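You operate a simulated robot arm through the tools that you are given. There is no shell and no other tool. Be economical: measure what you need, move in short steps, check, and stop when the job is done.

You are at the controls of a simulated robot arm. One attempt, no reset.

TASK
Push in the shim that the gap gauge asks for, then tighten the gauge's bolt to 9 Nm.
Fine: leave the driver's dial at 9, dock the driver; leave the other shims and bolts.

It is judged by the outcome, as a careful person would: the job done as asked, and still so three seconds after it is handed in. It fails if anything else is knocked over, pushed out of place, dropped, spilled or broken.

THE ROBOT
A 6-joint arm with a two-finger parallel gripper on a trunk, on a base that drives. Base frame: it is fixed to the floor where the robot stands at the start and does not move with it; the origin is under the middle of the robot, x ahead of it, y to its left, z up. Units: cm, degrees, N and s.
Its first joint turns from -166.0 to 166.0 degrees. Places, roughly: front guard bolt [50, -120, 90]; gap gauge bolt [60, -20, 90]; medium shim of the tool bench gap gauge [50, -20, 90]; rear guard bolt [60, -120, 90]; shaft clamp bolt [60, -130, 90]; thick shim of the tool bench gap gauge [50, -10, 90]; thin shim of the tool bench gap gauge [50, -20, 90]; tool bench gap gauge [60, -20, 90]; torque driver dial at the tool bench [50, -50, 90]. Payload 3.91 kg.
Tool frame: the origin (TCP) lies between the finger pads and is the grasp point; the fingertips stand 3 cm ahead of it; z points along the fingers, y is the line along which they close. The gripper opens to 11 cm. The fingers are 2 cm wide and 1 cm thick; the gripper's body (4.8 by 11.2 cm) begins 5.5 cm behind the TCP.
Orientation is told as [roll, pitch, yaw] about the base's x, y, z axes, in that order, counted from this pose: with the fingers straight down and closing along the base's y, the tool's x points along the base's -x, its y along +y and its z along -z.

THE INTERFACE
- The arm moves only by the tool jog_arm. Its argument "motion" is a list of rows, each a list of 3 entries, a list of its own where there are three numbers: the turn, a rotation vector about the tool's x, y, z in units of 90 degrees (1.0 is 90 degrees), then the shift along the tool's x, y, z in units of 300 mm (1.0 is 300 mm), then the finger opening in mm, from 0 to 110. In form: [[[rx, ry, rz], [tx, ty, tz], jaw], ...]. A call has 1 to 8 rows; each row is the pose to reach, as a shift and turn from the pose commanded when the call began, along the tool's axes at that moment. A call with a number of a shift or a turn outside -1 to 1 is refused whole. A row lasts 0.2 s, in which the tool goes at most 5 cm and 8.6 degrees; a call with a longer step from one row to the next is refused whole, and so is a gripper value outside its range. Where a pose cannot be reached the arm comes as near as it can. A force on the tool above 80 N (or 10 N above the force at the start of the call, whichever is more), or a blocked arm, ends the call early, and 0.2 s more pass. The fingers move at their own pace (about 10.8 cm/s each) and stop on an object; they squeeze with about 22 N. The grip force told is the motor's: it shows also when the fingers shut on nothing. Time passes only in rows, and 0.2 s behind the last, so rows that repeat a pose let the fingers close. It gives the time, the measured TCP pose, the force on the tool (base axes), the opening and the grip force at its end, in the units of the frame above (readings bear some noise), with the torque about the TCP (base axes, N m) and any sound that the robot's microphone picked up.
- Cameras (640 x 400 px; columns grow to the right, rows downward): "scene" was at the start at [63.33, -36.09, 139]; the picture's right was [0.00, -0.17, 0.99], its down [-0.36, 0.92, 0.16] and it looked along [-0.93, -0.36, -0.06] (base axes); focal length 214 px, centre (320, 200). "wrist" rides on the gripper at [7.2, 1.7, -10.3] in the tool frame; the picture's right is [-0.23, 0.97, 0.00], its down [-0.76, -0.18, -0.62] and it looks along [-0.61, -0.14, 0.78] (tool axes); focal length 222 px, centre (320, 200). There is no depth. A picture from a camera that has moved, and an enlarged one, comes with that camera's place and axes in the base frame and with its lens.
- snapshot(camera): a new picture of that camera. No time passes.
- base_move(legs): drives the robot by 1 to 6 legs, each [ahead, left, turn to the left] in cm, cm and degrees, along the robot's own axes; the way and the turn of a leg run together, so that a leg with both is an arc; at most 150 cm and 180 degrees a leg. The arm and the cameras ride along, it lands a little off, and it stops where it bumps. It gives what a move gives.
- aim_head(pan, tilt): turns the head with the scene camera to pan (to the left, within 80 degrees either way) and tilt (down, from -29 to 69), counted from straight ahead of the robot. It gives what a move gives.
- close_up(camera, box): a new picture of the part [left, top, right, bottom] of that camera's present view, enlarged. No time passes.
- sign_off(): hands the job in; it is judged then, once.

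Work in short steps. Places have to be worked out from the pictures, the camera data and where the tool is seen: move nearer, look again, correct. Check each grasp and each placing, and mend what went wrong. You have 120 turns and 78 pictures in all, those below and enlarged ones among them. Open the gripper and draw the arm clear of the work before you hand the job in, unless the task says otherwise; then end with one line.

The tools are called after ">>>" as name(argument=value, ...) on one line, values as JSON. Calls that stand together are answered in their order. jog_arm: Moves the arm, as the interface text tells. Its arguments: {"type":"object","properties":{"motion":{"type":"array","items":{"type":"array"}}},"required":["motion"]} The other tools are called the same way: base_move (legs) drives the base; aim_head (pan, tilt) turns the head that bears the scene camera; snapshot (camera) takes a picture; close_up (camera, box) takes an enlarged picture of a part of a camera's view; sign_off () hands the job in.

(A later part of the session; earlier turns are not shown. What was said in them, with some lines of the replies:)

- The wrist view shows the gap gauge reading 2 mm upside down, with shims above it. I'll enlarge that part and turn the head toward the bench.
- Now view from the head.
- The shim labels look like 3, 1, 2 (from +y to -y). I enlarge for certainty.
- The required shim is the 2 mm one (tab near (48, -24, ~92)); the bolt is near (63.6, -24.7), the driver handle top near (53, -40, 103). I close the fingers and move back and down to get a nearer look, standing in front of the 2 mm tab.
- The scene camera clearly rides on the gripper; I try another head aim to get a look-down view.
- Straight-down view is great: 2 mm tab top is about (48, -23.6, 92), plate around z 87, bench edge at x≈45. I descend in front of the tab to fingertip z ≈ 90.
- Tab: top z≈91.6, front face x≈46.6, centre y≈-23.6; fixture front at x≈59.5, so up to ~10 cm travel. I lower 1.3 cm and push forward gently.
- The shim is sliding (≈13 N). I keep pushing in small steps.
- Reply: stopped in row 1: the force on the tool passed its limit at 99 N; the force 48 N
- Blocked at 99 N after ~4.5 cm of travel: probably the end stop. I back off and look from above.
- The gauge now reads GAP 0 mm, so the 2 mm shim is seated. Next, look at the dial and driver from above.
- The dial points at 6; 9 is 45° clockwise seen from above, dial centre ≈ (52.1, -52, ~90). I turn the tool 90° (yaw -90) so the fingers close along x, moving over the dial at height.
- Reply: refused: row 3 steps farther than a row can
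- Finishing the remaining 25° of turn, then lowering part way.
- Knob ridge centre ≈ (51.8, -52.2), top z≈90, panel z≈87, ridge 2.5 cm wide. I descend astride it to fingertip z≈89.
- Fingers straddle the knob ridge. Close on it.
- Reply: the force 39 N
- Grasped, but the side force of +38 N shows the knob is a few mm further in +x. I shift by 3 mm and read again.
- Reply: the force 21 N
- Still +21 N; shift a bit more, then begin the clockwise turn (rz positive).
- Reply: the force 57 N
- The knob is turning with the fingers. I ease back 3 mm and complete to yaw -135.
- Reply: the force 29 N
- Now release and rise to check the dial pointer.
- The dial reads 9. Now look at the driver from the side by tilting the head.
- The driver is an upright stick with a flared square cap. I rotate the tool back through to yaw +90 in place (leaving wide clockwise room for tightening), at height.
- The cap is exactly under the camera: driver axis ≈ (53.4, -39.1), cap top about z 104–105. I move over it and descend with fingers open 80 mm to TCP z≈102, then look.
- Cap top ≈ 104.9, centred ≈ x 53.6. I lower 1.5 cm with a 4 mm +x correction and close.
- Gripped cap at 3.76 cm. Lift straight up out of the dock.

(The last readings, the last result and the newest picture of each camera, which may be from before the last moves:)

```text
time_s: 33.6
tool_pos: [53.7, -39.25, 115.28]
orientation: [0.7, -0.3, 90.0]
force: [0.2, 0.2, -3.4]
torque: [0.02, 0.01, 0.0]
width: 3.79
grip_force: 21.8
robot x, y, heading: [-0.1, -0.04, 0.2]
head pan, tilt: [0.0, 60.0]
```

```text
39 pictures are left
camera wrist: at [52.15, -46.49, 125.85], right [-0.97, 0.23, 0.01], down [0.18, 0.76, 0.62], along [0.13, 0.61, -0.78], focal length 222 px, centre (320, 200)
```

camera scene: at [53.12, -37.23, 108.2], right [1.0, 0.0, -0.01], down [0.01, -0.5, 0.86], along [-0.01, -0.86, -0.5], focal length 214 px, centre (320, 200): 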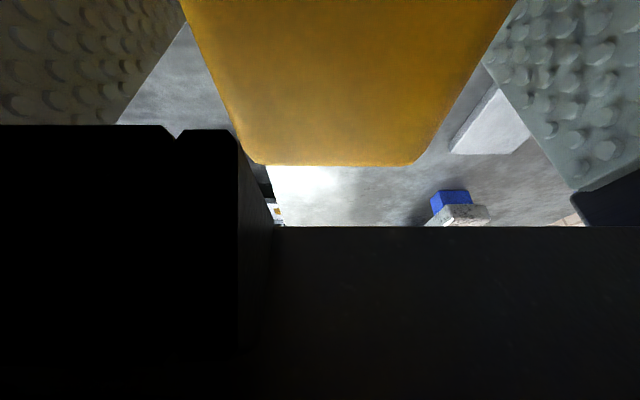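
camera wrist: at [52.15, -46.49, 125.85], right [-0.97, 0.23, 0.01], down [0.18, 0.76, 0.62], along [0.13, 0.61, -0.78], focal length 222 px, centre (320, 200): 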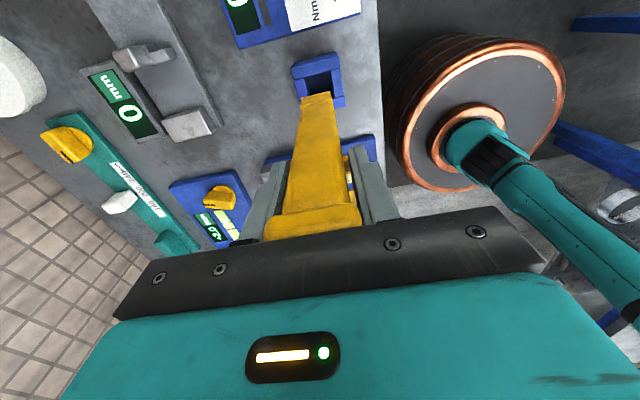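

Driver is out (bottom ≈14.5 cm below the TCP). I shift so that the head camera stands above the bolt and look straight down.

>>> jog_arm(motion=[[[0, 0, 0], [-0.03, -0.1, 0], 0], [[0, 0, 0], [-0.06, -0.2, 0], 0], [[0, 0, 0], [-0.107, -0.327, 0], 0]])

>>> aim_head(pan=0, tilt=0)

>>> close_up(camera="scene", box=[220, 138, 420, 263])

>>> snapshot(camera="wrist")

```text
time_s: 34.4
tool_pos: [63.49, -36.14, 115.4]
orientation: [0.5, -0.1, 90.1]
force: [-1.1, -0.2, -3.3]
torque: [0.07, -0.01, -0.01]
width: 3.78
grip_force: 22.1
robot x, y, heading: [0.0, -0.2, -0.1]
head pan, tilt: [0.0, 60.0]
```

```text
time_s: 35.7
tool_pos: [63.6, -35.99, 115.37]
orientation: [0.7, -0.3, 90.0]
force: [0.0, -0.3, -3.8]
torque: [0.02, 0.01, -0.01]
width: 3.77
grip_force: 21.7
robot x, y, heading: [-0.15, 0.02, -0.2]
head pan, tilt: [0.0, 0.0]
```

```text
3.20 times, centred on (320, 200) of scene
camera zoom: at [63.48, -24.97, 119.16], right [1.0, 0.0, -0.01], down [0.0, -1.0, 0.0], along [-0.01, 0.0, -1.0], focal length 686 px, centre (320, 198)
```

zoom: 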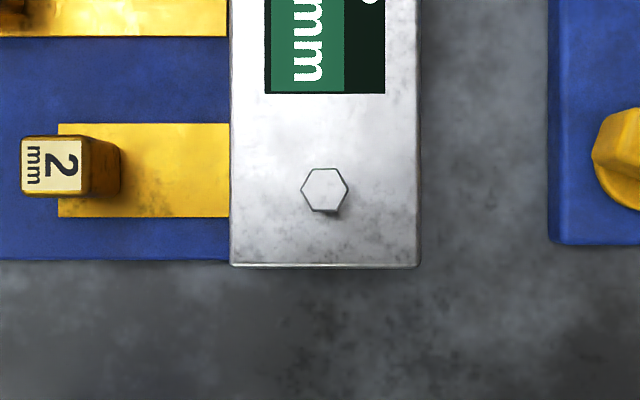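

```text
37 pictures are left
camera wrist: at [61.94, -43.3, 125.78], right [-0.97, 0.23, 0.01], down [0.18, 0.76, 0.62], along [0.13, 0.61, -0.78], focal length 222 px, centre (320, 200)
```

wrist: 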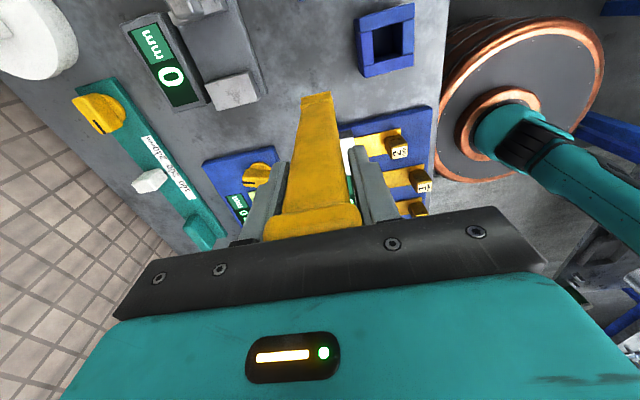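

Bolt head centre ≈ (63.4, -24.7), top z≈93.5. I straighten the slight 0.6° tilt, bring the driver above the bolt and lower to just above it.

>>> jog_arm(motion=[[[0.0067, 0, 0], [-0.12, 0.006, 0], 0], [[0.0067, 0, 0], [-0.24, 0.006, 0], 0], [[0.0067, 0, 0], [-0.34, 0.006, 0], 0], [[0.0067, 0, 0], [-0.378, 0.006, 0], 0], [[0.0067, 0, 0], [-0.378, 0.006, 0.1], 0], [[0.0067, 0, 0], [-0.378, 0.006, 0.19], 0]])

>>> snapshot(camera="wrist")

>>> aim_head(pan=0, tilt=40)

>>> snapshot(camera="scene")

```text
time_s: 37.1
tool_pos: [63.26, -24.48, 109.67]
orientation: [0.0, -0.2, 90.0]
force: [0.1, 0.1, -3.8]
torque: [0.03, 0.04, 0.01]
width: 3.78
grip_force: 22.0
robot x, y, heading: [0.03, 0.08, -0.1]
head pan, tilt: [0.0, 0.0]
```

```text
36 pictures are left
camera wrist: at [61.59, -31.8, 119.98], right [-0.97, 0.23, 0.0], down [0.18, 0.76, 0.63], along [0.14, 0.61, -0.78], focal length 222 px, centre (320, 200)
```

wrist: 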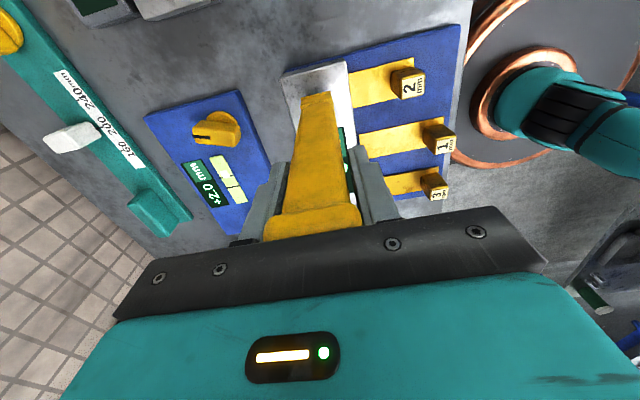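

```text
time_s: 38.2
tool_pos: [63.41, -24.52, 109.61]
orientation: [0.0, -0.1, 90.0]
force: [-0.2, -0.8, -3.4]
torque: [-0.03, -0.03, -0.04]
width: 3.78
grip_force: 21.4
robot x, y, heading: [-0.12, 0.02, -0.3]
head pan, tilt: [0.0, 40.0]
```

```text
35 pictures are left
camera scene: at [63.2, -19.85, 113.89], right [1.0, 0.0, 0.0], down [0.0, -0.77, 0.64], along [0.0, -0.64, -0.77], focal length 214 px, centre (320, 200)
```

scene: 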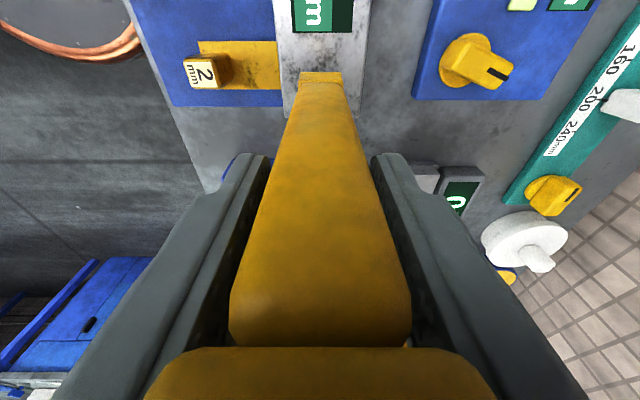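

Driver tip is about over the bolt, ~1.5 cm above its head. Lower slowly until contact.

>>> jog_arm(motion=[[[0, 0, 0], [0, 0.0, 0.02], 0], [[0, 0, 0], [0, 0.0, 0.035], 0], [[0, 0, 0], [0, 0.0, 0.05], 0], [[0, 0, 0], [0, 0.0, 0.06], 0], [[0, 0, 0], [0, 0.0, 0.07], 0]])

>>> snapshot(camera="scene")

```text
time_s: 39.4
tool_pos: [63.37, -24.52, 107.49]
orientation: [0.0, -0.1, 90.1]
force: [0.9, -0.6, 0.6]
torque: [-0.07, -0.05, -0.01]
width: 3.79
grip_force: 21.7
robot x, y, heading: [-0.22, -0.44, -0.1]
head pan, tilt: [0.0, 40.0]
```

```text
34 pictures are left
camera scene: at [63.3, -19.89, 111.86], right [1.0, 0.0, 0.0], down [0.0, -0.77, 0.64], along [0.0, -0.64, -0.77], focal length 214 px, centre (320, 200)
```

scene: 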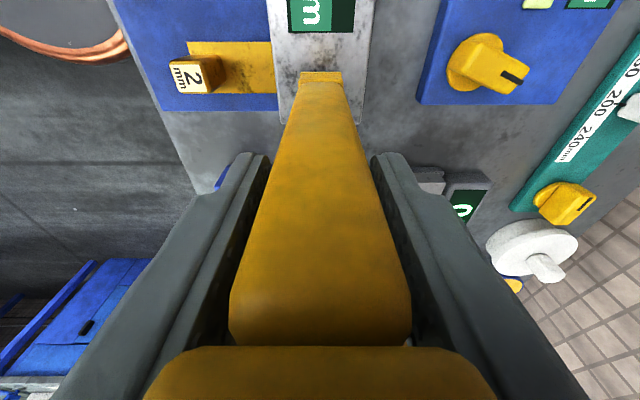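

Force rose by about 4 N: contact begins. Press down a little more.

>>> jog_arm(motion=[[[0, 0, 0], [0, 0.0, 0.01], 0], [[0, 0, 0], [0, 0.0, 0.02], 0]])

```text
time_s: 40.0
tool_pos: [63.38, -24.53, 106.88]
orientation: [0.1, -0.1, 90.0]
force: [0.3, -2.7, 6.3]
torque: [-0.33, 0.04, -0.01]
width: 3.78
grip_force: 22.1
robot x, y, heading: [0.15, -0.02, -0.2]
head pan, tilt: [0.0, 40.0]
```

>>> close_up(camera="scene", box=[240, 30, 400, 130])

>>> close_up(camera="wrist", box=[240, 40, 400, 260])

```text
4.00 times, centred on (320, 80) of scene
camera zoom: at [63.28, -19.87, 111.22], right [1.0, 0.0, 0.0], down [0.0, -0.77, 0.64], along [0.0, -0.64, -0.77], focal length 858 px, centre (320, 680)
```

zoom: 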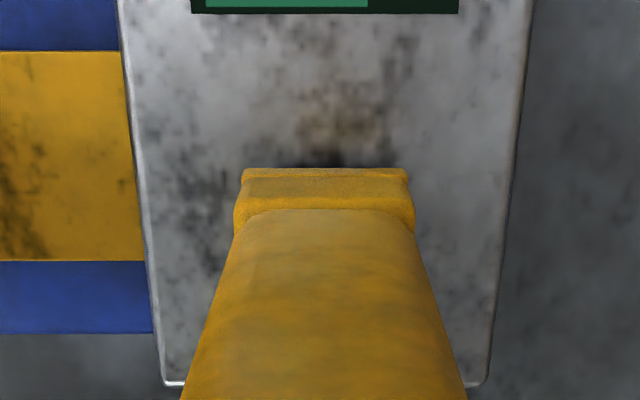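

```text
1.82 times, centred on (320, 150) of wrist
camera zoom: at [61.67, -31.84, 117.34], right [-0.97, 0.23, 0.0], down [0.18, 0.76, 0.62], along [0.14, 0.61, -0.78], focal length 404 px, centre (320, 291)
```

zoom: 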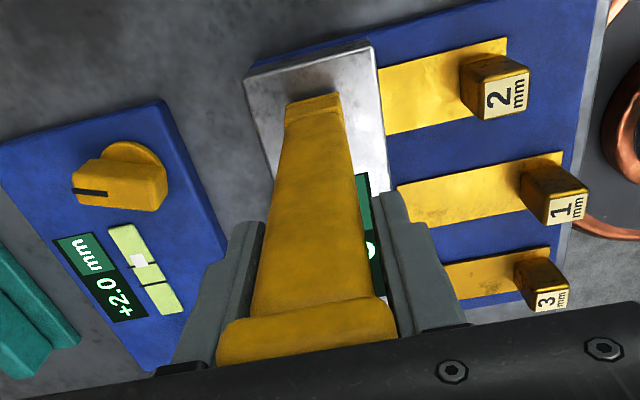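

The tip has come down past the estimated bolt-head height, so the socket seems on it. Try a small clockwise turn and watch the torque.

>>> jog_arm(motion=[[[0, 0, 0.06], [0, 0, 0.02], 0], [[0, 0, 0.12], [0, 0, 0.02], 0], [[0, 0, 0.18], [0, 0, 0.02], 0], [[0, 0, 0.24], [0, 0, 0.02], 0]])

>>> snapshot(camera="scene")

```text
time_s: 41.0
tool_pos: [63.41, -24.52, 106.35]
orientation: [0.1, -0.1, 68.3]
force: [-1.1, 0.7, 1.9]
torque: [0.08, 0.11, 0.01]
width: 3.76
grip_force: 21.7
robot x, y, heading: [-0.17, 0.33, -0.2]
head pan, tilt: [0.0, 40.0]
```

```text
31 pictures are left
camera scene: at [65.0, -20.15, 110.58], right [0.93, -0.37, 0.0], down [-0.28, -0.71, 0.64], along [-0.24, -0.6, -0.77], focal length 214 px, centre (320, 200)
```

scene: 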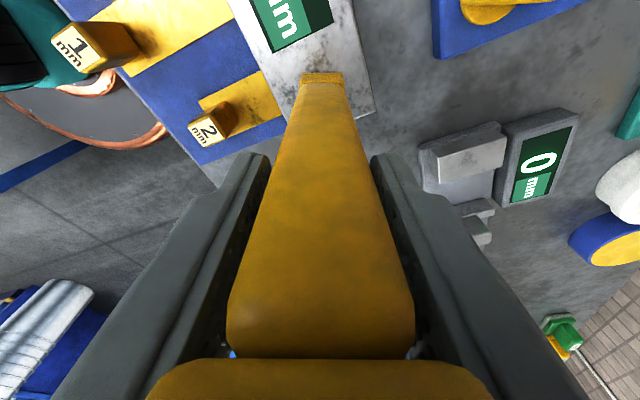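

Little torque yet, and it sank freely 0.5 cm with friction of sliding on. I press down further until firm.

>>> jog_arm(motion=[[[0, 0, 0], [0, 0, 0.015], 0], [[0, 0, 0], [0, 0, 0.03], 0], [[0, 0, 0], [0, 0, 0.04], 0]])

>>> aim_head(pan=0, tilt=40)

>>> close_up(camera="scene", box=[240, 30, 400, 130])

```text
time_s: 41.8
tool_pos: [63.23, -24.31, 105.5]
orientation: [-0.4, -0.1, 68.3]
force: [2.1, -1.5, 67.9]
torque: [-0.39, -0.47, 0.0]
width: 3.79
grip_force: 21.5
robot x, y, heading: [-0.06, 0.07, -0.4]
head pan, tilt: [0.0, 40.0]
```

```text
time_s: 42.4
tool_pos: [63.26, -24.42, 105.41]
orientation: [-0.2, -0.1, 68.3]
force: [2.1, -2.1, 78.3]
torque: [-0.46, -0.45, 0.02]
width: 3.78
grip_force: 21.5
robot x, y, heading: [-0.11, 0.35, -0.1]
head pan, tilt: [0.0, 40.0]
```

```text
4.00 times, centred on (320, 80) of scene
camera zoom: at [64.83, -20.1, 109.81], right [0.93, -0.37, 0.0], down [-0.29, -0.71, 0.64], along [-0.23, -0.6, -0.77], focal length 858 px, centre (320, 680)
```

zoom: 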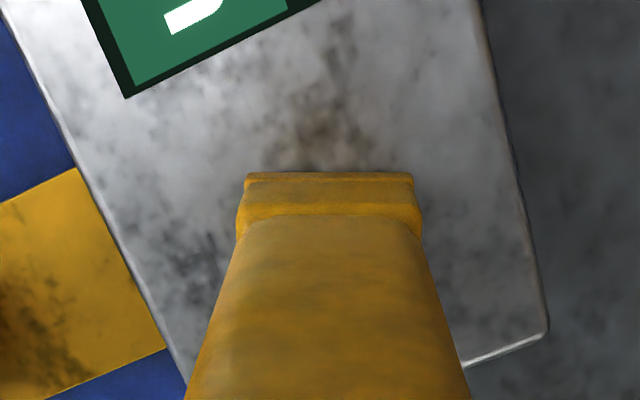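

Firmly seated at TCP z 105.4 (tip on the plate, over the bolt). I ease off 4 mm of command and turn clockwise.

>>> jog_arm(motion=[[[0, 0, 0], [0, 0, -0.012], 0], [[0, 0, 0.07], [0, 0, -0.012], 0], [[0, 0, 0.14], [0, 0, -0.012], 0], [[0, 0, 0.21], [0, 0, -0.012], 0], [[0, 0, 0.28], [0, 0, -0.012], 0], [[0, 0, 0.35], [0, 0, -0.012], 0]])

>>> snapshot(camera="scene")

```text
time_s: 43.8
tool_pos: [63.24, -24.47, 105.68]
orientation: [0.0, -0.1, 36.9]
force: [1.4, 0.9, 51.7]
torque: [0.06, -0.39, 0.03]
width: 3.78
grip_force: 21.6
robot x, y, heading: [-0.11, -0.52, 0.1]
head pan, tilt: [0.0, 40.0]
```

```text
29 pictures are left
camera scene: at [66.9, -21.69, 109.97], right [0.6, -0.8, 0.0], down [-0.61, -0.46, 0.64], along [-0.51, -0.38, -0.77], focal length 214 px, centre (320, 200)
```

scene: 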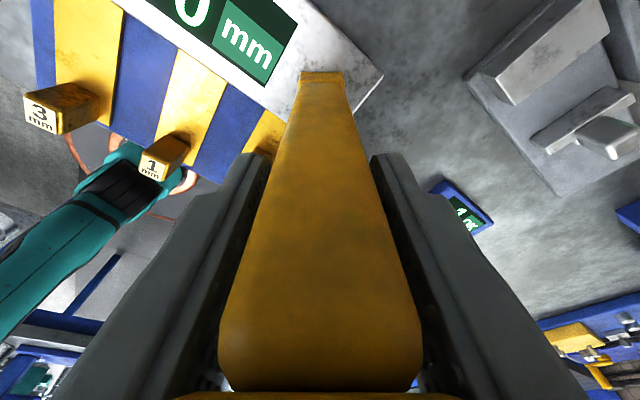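

A display at (465,213) seems to show a value; zoom in.

>>> close_up(camera="scene", box=[420, 170, 500, 240])

```text
5.71 times, centred on (460, 205) of scene
camera zoom: at [66.9, -21.69, 109.97], right [0.6, -0.8, 0.0], down [-0.61, -0.46, 0.64], along [-0.51, -0.38, -0.77], focal length 1226 px, centre (-480, 171)
```

zoom: 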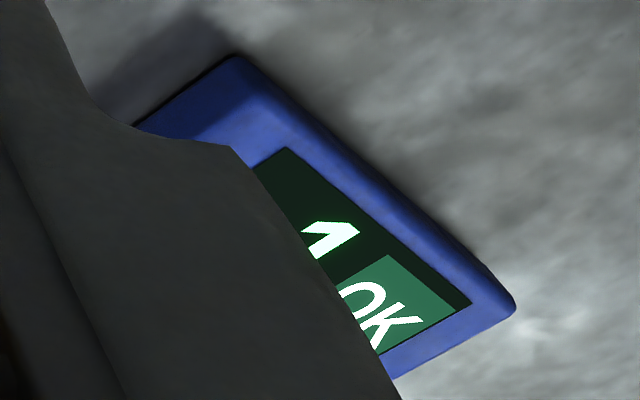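

The station display went from "0 OK" to "1 OK", likely the count of completed tightenings. I lift the driver off and check the display fully.

>>> jog_arm(motion=[[[0, 0, 0], [0, 0, -0.05], 0], [[0, 0, 0], [0, 0, -0.12], 0], [[0, 0, 0], [0, 0, -0.2], 0], [[0, 0, 0], [0, 0, -0.3], 0], [[0, 0, 0], [0, 0, -0.36], 0]])

>>> aim_head(pan=0, tilt=20)

>>> snapshot(camera="scene")

```text
time_s: 45.0
tool_pos: [63.47, -24.56, 116.12]
orientation: [0.2, 0.0, 36.9]
force: [-0.3, 0.2, -3.7]
torque: [-0.02, 0.01, -0.05]
width: 3.79
grip_force: 22.7
robot x, y, heading: [-0.49, 0.01, -0.3]
head pan, tilt: [0.0, 40.0]
```

```text
time_s: 45.8
tool_pos: [63.41, -24.58, 116.08]
orientation: [0.1, -0.1, 36.9]
force: [-0.2, -0.3, -4.5]
torque: [-0.02, 0.03, -0.04]
width: 3.77
grip_force: 21.5
robot x, y, heading: [-0.07, 0.31, -0.2]
head pan, tilt: [0.0, 20.0]
```

```text
27 pictures are left
camera scene: at [69.57, -19.88, 119.66], right [0.6, -0.8, 0.0], down [-0.75, -0.56, 0.34], along [-0.27, -0.2, -0.94], focal length 214 px, centre (320, 200)
```

scene: 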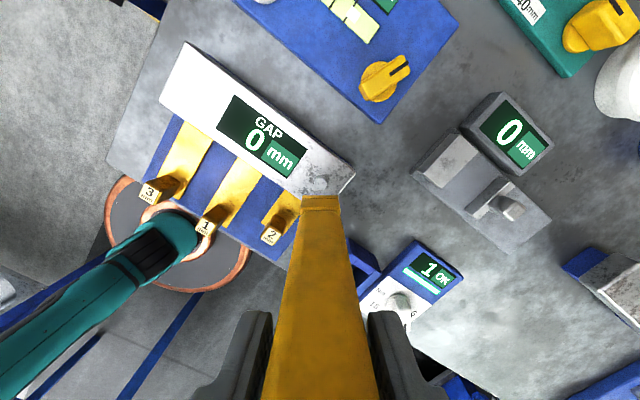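

>>> close_up(camera="scene", box=[350, 225, 480, 325])

>>> close_up(camera="scene", box=[250, 130, 380, 230])

```text
4.00 times, centred on (415, 275) of scene
camera zoom: at [69.57, -19.88, 119.66], right [0.6, -0.8, 0.0], down [-0.75, -0.56, 0.34], along [-0.27, -0.2, -0.94], focal length 858 px, centre (-60, -100)
```

zoom: 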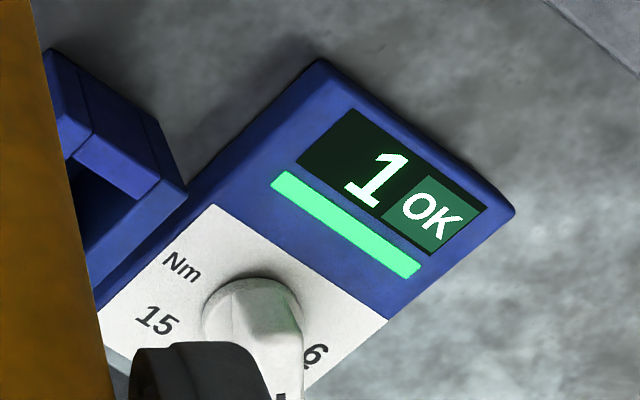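

```text
4.00 times, centred on (315, 180) of scene
camera zoom: at [69.57, -19.88, 119.66], right [0.6, -0.8, 0.0], down [-0.75, -0.56, 0.34], along [-0.27, -0.2, -0.94], focal length 858 px, centre (340, 280)
```

zoom: 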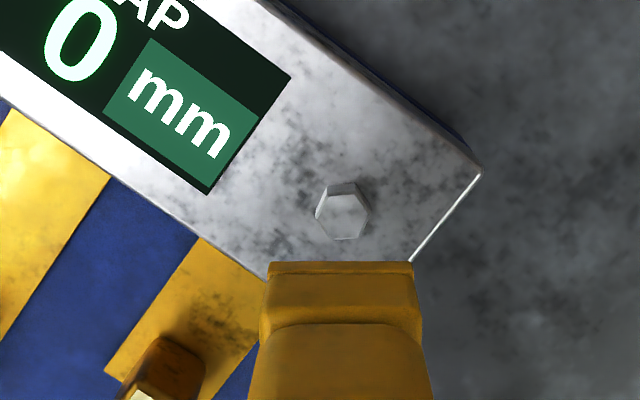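

Green light and "1 OK", gap still 0, bolt fully down: tightening is registered. Now return: turn back to yaw 90 first.

>>> jog_arm(motion=[[[0, 0, -0.09], [0, 0, 0], 0], [[0, 0, -0.18], [0, 0, 0], 0], [[0, 0, -0.27], [0, 0, 0], 0], [[0, 0, -0.36], [0, 0, 0], 0], [[0, 0, -0.45], [0, 0, 0], 0], [[0, 0, -0.54], [0, 0, 0], 0], [[0, 0, -0.59], [0, 0, 0], 0]])

>>> jog_arm(motion=[[[-0.0067, 0, 0], [0.1, 0.06, 0], 0], [[-0.0067, 0, 0], [0.2, 0.12, 0], 0], [[-0.0067, 0, 0], [0.3, 0.18, 0], 0], [[-0.0067, 0, 0], [0.4, 0.24, 0], 0], [[-0.0067, 0, 0], [0.488, 0.3, 0], 0], [[-0.0067, 0, 0], [0.488, 0.328, 0], 0]])

>>> snapshot(camera="scene")

>>> snapshot(camera="wrist")

```text
time_s: 47.4
tool_pos: [63.42, -24.51, 116.31]
orientation: [0.0, -0.1, 90.1]
force: [-0.4, 0.5, -4.1]
torque: [0.0, 0.03, -0.01]
width: 3.78
grip_force: 22.0
robot x, y, heading: [0.02, 0.14, -0.4]
head pan, tilt: [0.0, 20.0]
```

```text
time_s: 48.8
tool_pos: [53.76, -39.22, 116.14]
orientation: [0.6, -0.2, 90.0]
force: [0.7, 0.3, -4.9]
torque: [0.0, 0.01, -0.01]
width: 3.79
grip_force: 22.0
robot x, y, heading: [0.06, 0.18, -0.3]
head pan, tilt: [0.0, 20.0]
```

```text
24 pictures are left
camera scene: at [53.65, -31.38, 119.66], right [1.0, 0.0, -0.01], down [0.0, -0.94, 0.34], along [-0.01, -0.34, -0.94], focal length 214 px, centre (320, 200)
```

scene: 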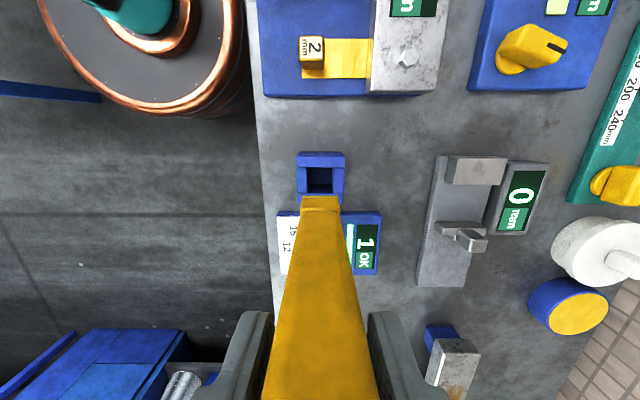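

```text
23 pictures are left
camera wrist: at [52.13, -46.5, 126.59], right [-0.97, 0.23, 0.01], down [0.18, 0.76, 0.62], along [0.13, 0.61, -0.78], focal length 222 px, centre (320, 200)
```

wrist: 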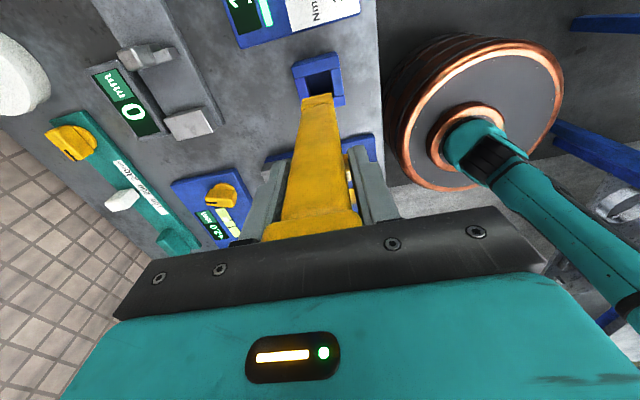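

Pose matches the one just after lift-out, aligned above the dock. Lower most of the way with small final steps.

>>> jog_arm(motion=[[[0, 0, 0], [0, 0.003, 0.1], 0], [[0, 0, 0], [0, 0.003, 0.18], 0], [[0, 0, 0], [0, 0.003, 0.26], 0], [[0, 0, 0], [0, 0.003, 0.3], 0], [[0, 0, 0], [0, 0.003, 0.34], 0], [[0, 0, 0], [0, 0.003, 0.37], 0]])

>>> snapshot(camera="scene")

```text
time_s: 50.2
tool_pos: [53.25, -39.02, 105.2]
orientation: [0.7, -0.3, 90.0]
force: [0.5, -1.1, -2.5]
torque: [-0.02, 0.01, 0.01]
width: 3.76
grip_force: 22.0
robot x, y, heading: [-0.13, -0.07, -0.3]
head pan, tilt: [0.0, 20.0]
```

```text
22 pictures are left
camera scene: at [53.26, -31.33, 108.74], right [1.0, 0.0, -0.01], down [0.0, -0.94, 0.34], along [-0.01, -0.34, -0.94], focal length 214 px, centre (320, 200)
```

scene: 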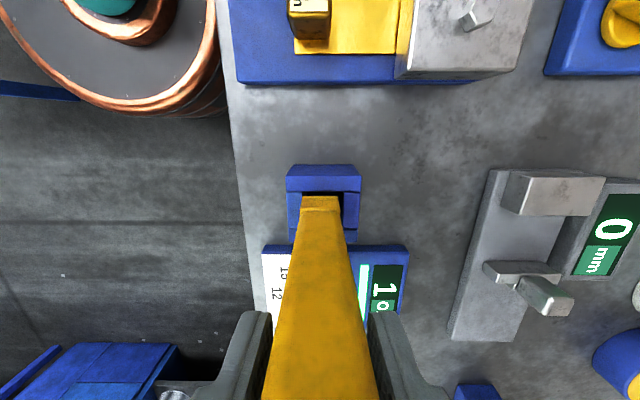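

>>> close_up(camera="scene", box=[260, 150, 390, 250])

```text
4.00 times, centred on (325, 200) of scene
camera zoom: at [53.26, -31.33, 108.74], right [1.0, 0.0, -0.01], down [0.0, -0.94, 0.34], along [-0.01, -0.34, -0.94], focal length 858 px, centre (300, 200)
```

zoom: 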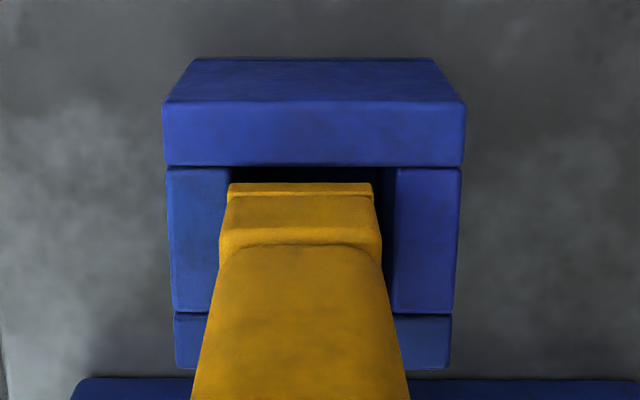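

Tip is entering the hole, about 2 mm too far to -x. Correct and lower the rest gently.

>>> jog_arm(motion=[[[0, 0, 0], [0, -0.007, 0], 0], [[0, 0, 0], [0, -0.007, 0.03], 0], [[0, 0, 0], [0, -0.007, 0.06], 0], [[0, 0, 0], [0, -0.007, 0.09], 0], [[0, 0, 0], [0, -0.007, 0.12], 0], [[0, 0, 0], [0, -0.007, 0.14], 0]])

>>> snapshot(camera="scene")

```text
time_s: 51.6
tool_pos: [53.55, -39.15, 100.99]
orientation: [0.6, -0.2, 90.0]
force: [0.7, -0.8, -4.3]
torque: [0.01, 0.0, 0.01]
width: 3.78
grip_force: 22.1
robot x, y, heading: [-0.2, -0.11, -0.1]
head pan, tilt: [0.0, 20.0]
```

```text
20 pictures are left
camera scene: at [53.48, -31.34, 104.59], right [1.0, 0.0, -0.01], down [0.0, -0.94, 0.34], along [-0.01, -0.34, -0.94], focal length 214 px, centre (320, 200)
```

scene: 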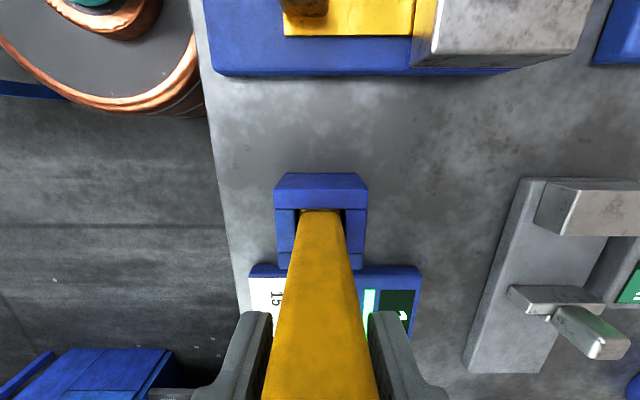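

It is in the dock at z≈101 (it stood at 100.6), still no contact force. Lower the last few mm and feel for the bottom.

>>> jog_arm(motion=[[[0, 0, 0], [0, 0, 0.008], 0], [[0, 0, 0], [0, 0, 0.015], 0], [[0, 0, 0], [0, 0, 0.015], 0]])

```text
time_s: 52.4
tool_pos: [53.59, -39.13, 100.56]
orientation: [0.6, -0.2, 90.1]
force: [-0.4, 0.0, -4.0]
torque: [0.02, -0.01, -0.02]
width: 3.77
grip_force: 22.2
robot x, y, heading: [-0.01, -0.21, 0.2]
head pan, tilt: [0.0, 20.0]
```

>>> jog_arm(motion=[[[0, 0, 0], [0, 0, 0.005], 0], [[0, 0, 0], [0, 0, 0.01], 0], [[0, 0, 0], [0, 0, 0.01], 0]])

```text
time_s: 53.2
tool_pos: [53.59, -39.18, 100.26]
orientation: [0.6, -0.3, 90.0]
force: [0.4, -0.1, -3.7]
torque: [0.0, 0.0, 0.01]
width: 3.78
grip_force: 22.4
robot x, y, heading: [-0.05, 0.14, -0.2]
head pan, tilt: [0.0, 20.0]
```

Still no contact; the driver may have slid up a few mm in the fingers when pressed. Continue lower in small steps.

>>> jog_arm(motion=[[[0, 0, 0], [0, 0, 0.007], 0], [[0, 0, 0], [0, 0, 0.014], 0], [[0, 0, 0], [0, 0, 0.02], 0], [[0, 0, 0], [0, 0, 0.02], 0]])

>>> snapshot(camera="wrist")

```text
time_s: 54.2
tool_pos: [53.42, -38.97, 99.91]
orientation: [0.2, 0.1, 90.0]
force: [3.5, -7.2, 78.0]
torque: [0.07, -0.29, -0.04]
width: 3.79
grip_force: 21.9
robot x, y, heading: [0.24, 0.13, -0.3]
head pan, tilt: [0.0, 20.0]
```

```text
19 pictures are left
camera wrist: at [51.75, -46.31, 110.54], right [-0.97, 0.23, 0.0], down [0.18, 0.76, 0.62], along [0.14, 0.6, -0.78], focal length 222 px, centre (320, 200)
```

wrist: 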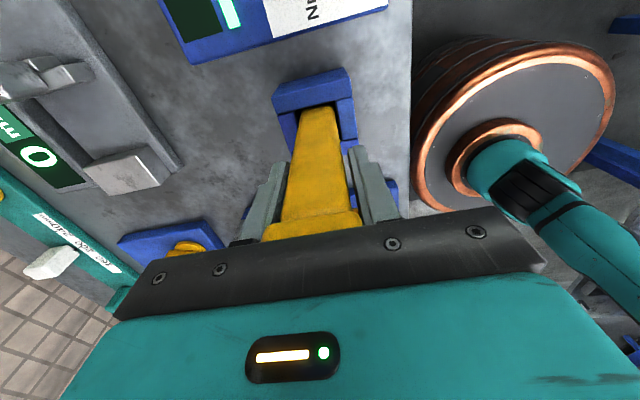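

Bottom reached (78 N). I ease up 3 mm, open, and rise clear.

>>> jog_arm(motion=[[[0, 0, 0], [0, 0, -0.011], 0], [[0, 0, 0], [0, 0, -0.011], 0]])

>>> jog_arm(motion=[[[0, 0, 0], [0, 0, 0], 50], [[0, 0, 0], [0, 0, 0], 80], [[0, 0, 0], [0, 0, 0], 80], [[0, 0, 0], [0, 0, -0.04], 80], [[0, 0, 0], [0, 0, -0.15], 80], [[0, 0, 0], [0, 0, -0.3], 80], [[0, 0, 0], [0, 0, -0.45], 80], [[0, 0, 0], [0, 0, -0.6], 80]])

>>> snapshot(camera="wrist")

>>> aim_head(pan=0, tilt=20)

>>> snapshot(camera="scene")

```text
time_s: 54.8
tool_pos: [53.42, -39.08, 100.08]
orientation: [0.6, -0.1, 89.9]
force: [-1.6, -2.9, 52.5]
torque: [-0.54, -0.7, -0.09]
width: 3.78
grip_force: 21.8
robot x, y, heading: [0.08, -0.13, -0.3]
head pan, tilt: [0.0, 20.0]
```

```text
time_s: 56.6
tool_pos: [53.53, -39.32, 117.96]
orientation: [0.6, -0.3, 90.0]
force: [0.7, 0.4, -0.3]
torque: [-0.03, 0.01, 0.0]
width: 7.99
grip_force: 0.1
robot x, y, heading: [-0.14, -0.19, 0.3]
head pan, tilt: [0.0, 20.0]
```

```text
18 pictures are left
camera wrist: at [51.95, -46.62, 128.43], right [-0.97, 0.23, 0.01], down [0.18, 0.76, 0.62], along [0.13, 0.61, -0.78], focal length 222 px, centre (320, 200)
```

wrist: 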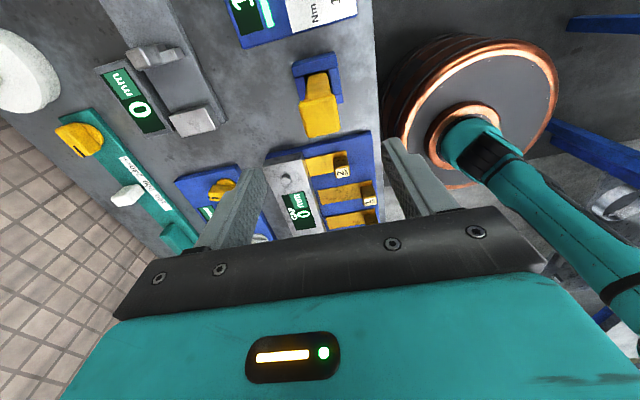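

```text
time_s: 57.2
tool_pos: [53.58, -39.33, 117.95]
orientation: [0.7, -0.1, 90.0]
force: [0.0, -0.1, 0.7]
torque: [-0.01, -0.04, -0.03]
width: 8.02
grip_force: 0.1
robot x, y, heading: [-0.12, 0.19, -0.1]
head pan, tilt: [0.0, 20.0]
```

```text
17 pictures are left
camera scene: at [53.46, -31.49, 121.46], right [1.0, 0.0, -0.01], down [0.0, -0.94, 0.34], along [-0.01, -0.34, -0.94], focal length 214 px, centre (320, 200)
```

scene: 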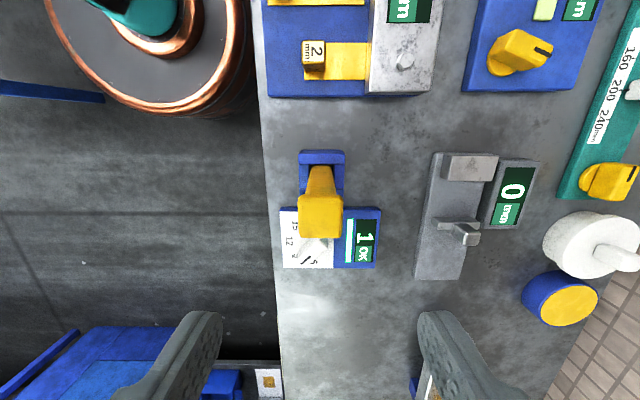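

The driver stands docked. I draw the arm clear and make a final check of dial and gauge.

>>> jog_arm(motion=[[[0, 0, 0], [0.04, 0.04, -0.1], 80], [[0, 0, 0], [0.12, 0.12, -0.18], 80], [[0, 0, 0], [0.2, 0.2, -0.25], 80], [[0, 0, 0], [0.28, 0.28, -0.3], 80]])

>>> aim_head(pan=0, tilt=0)

>>> snapshot(camera="scene")

>>> close_up(camera="scene", box=[280, 20, 480, 280])

```text
time_s: 58.2
tool_pos: [45.33, -47.65, 127.01]
orientation: [0.6, -0.3, 90.0]
force: [0.3, 0.4, -0.6]
torque: [0.0, 0.03, 0.01]
width: 7.98
grip_force: 0.1
robot x, y, heading: [-0.21, -0.26, -0.1]
head pan, tilt: [0.0, 20.0]
```

```text
time_s: 59.0
tool_pos: [45.41, -47.65, 126.94]
orientation: [0.6, -0.1, 89.9]
force: [0.9, -0.4, 0.3]
torque: [0.02, -0.02, 0.02]
width: 8.0
grip_force: 0.0
robot x, y, heading: [-0.15, 0.22, -0.3]
head pan, tilt: [0.0, 0.0]
```

```text
16 pictures are left
camera scene: at [45.26, -36.59, 130.8], right [1.0, 0.0, -0.01], down [0.0, -1.0, 0.0], along [-0.01, 0.0, -1.0], focal length 214 px, centre (320, 200)
```

scene: 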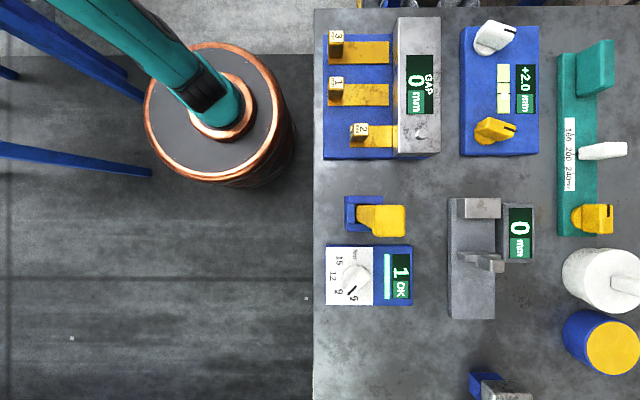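

```text
1.54 times, centred on (380, 150) of scene
camera zoom: at [45.26, -36.59, 130.8], right [1.0, 0.0, -0.01], down [0.0, -1.0, 0.0], along [-0.01, 0.0, -1.0], focal length 330 px, centre (228, 277)
```

zoom: 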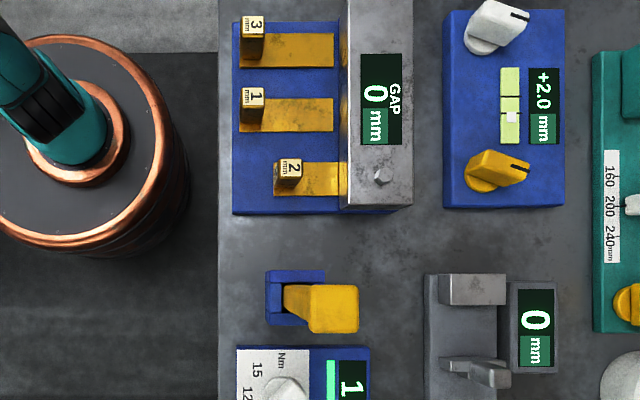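

Everything checks out: gap 0 with the 2 mm shim in, "1 OK" with the green light, dial at 9, driver docked, and the other shims untouched. Handing in.

>>> sign_off()

```text
The job is handed in.
```

The 2 mm shim is in (the gauge now reads GAP 0 mm) and the gauge bolt was tightened with the dial set at 9 Nm. I took the station's change from "0 OK" to "1 OK" with a green light as proof of the tightening, since the arm itself felt almost no torque. The driver is docked, the dial is at 9, and the other shims and bolts were not touched.
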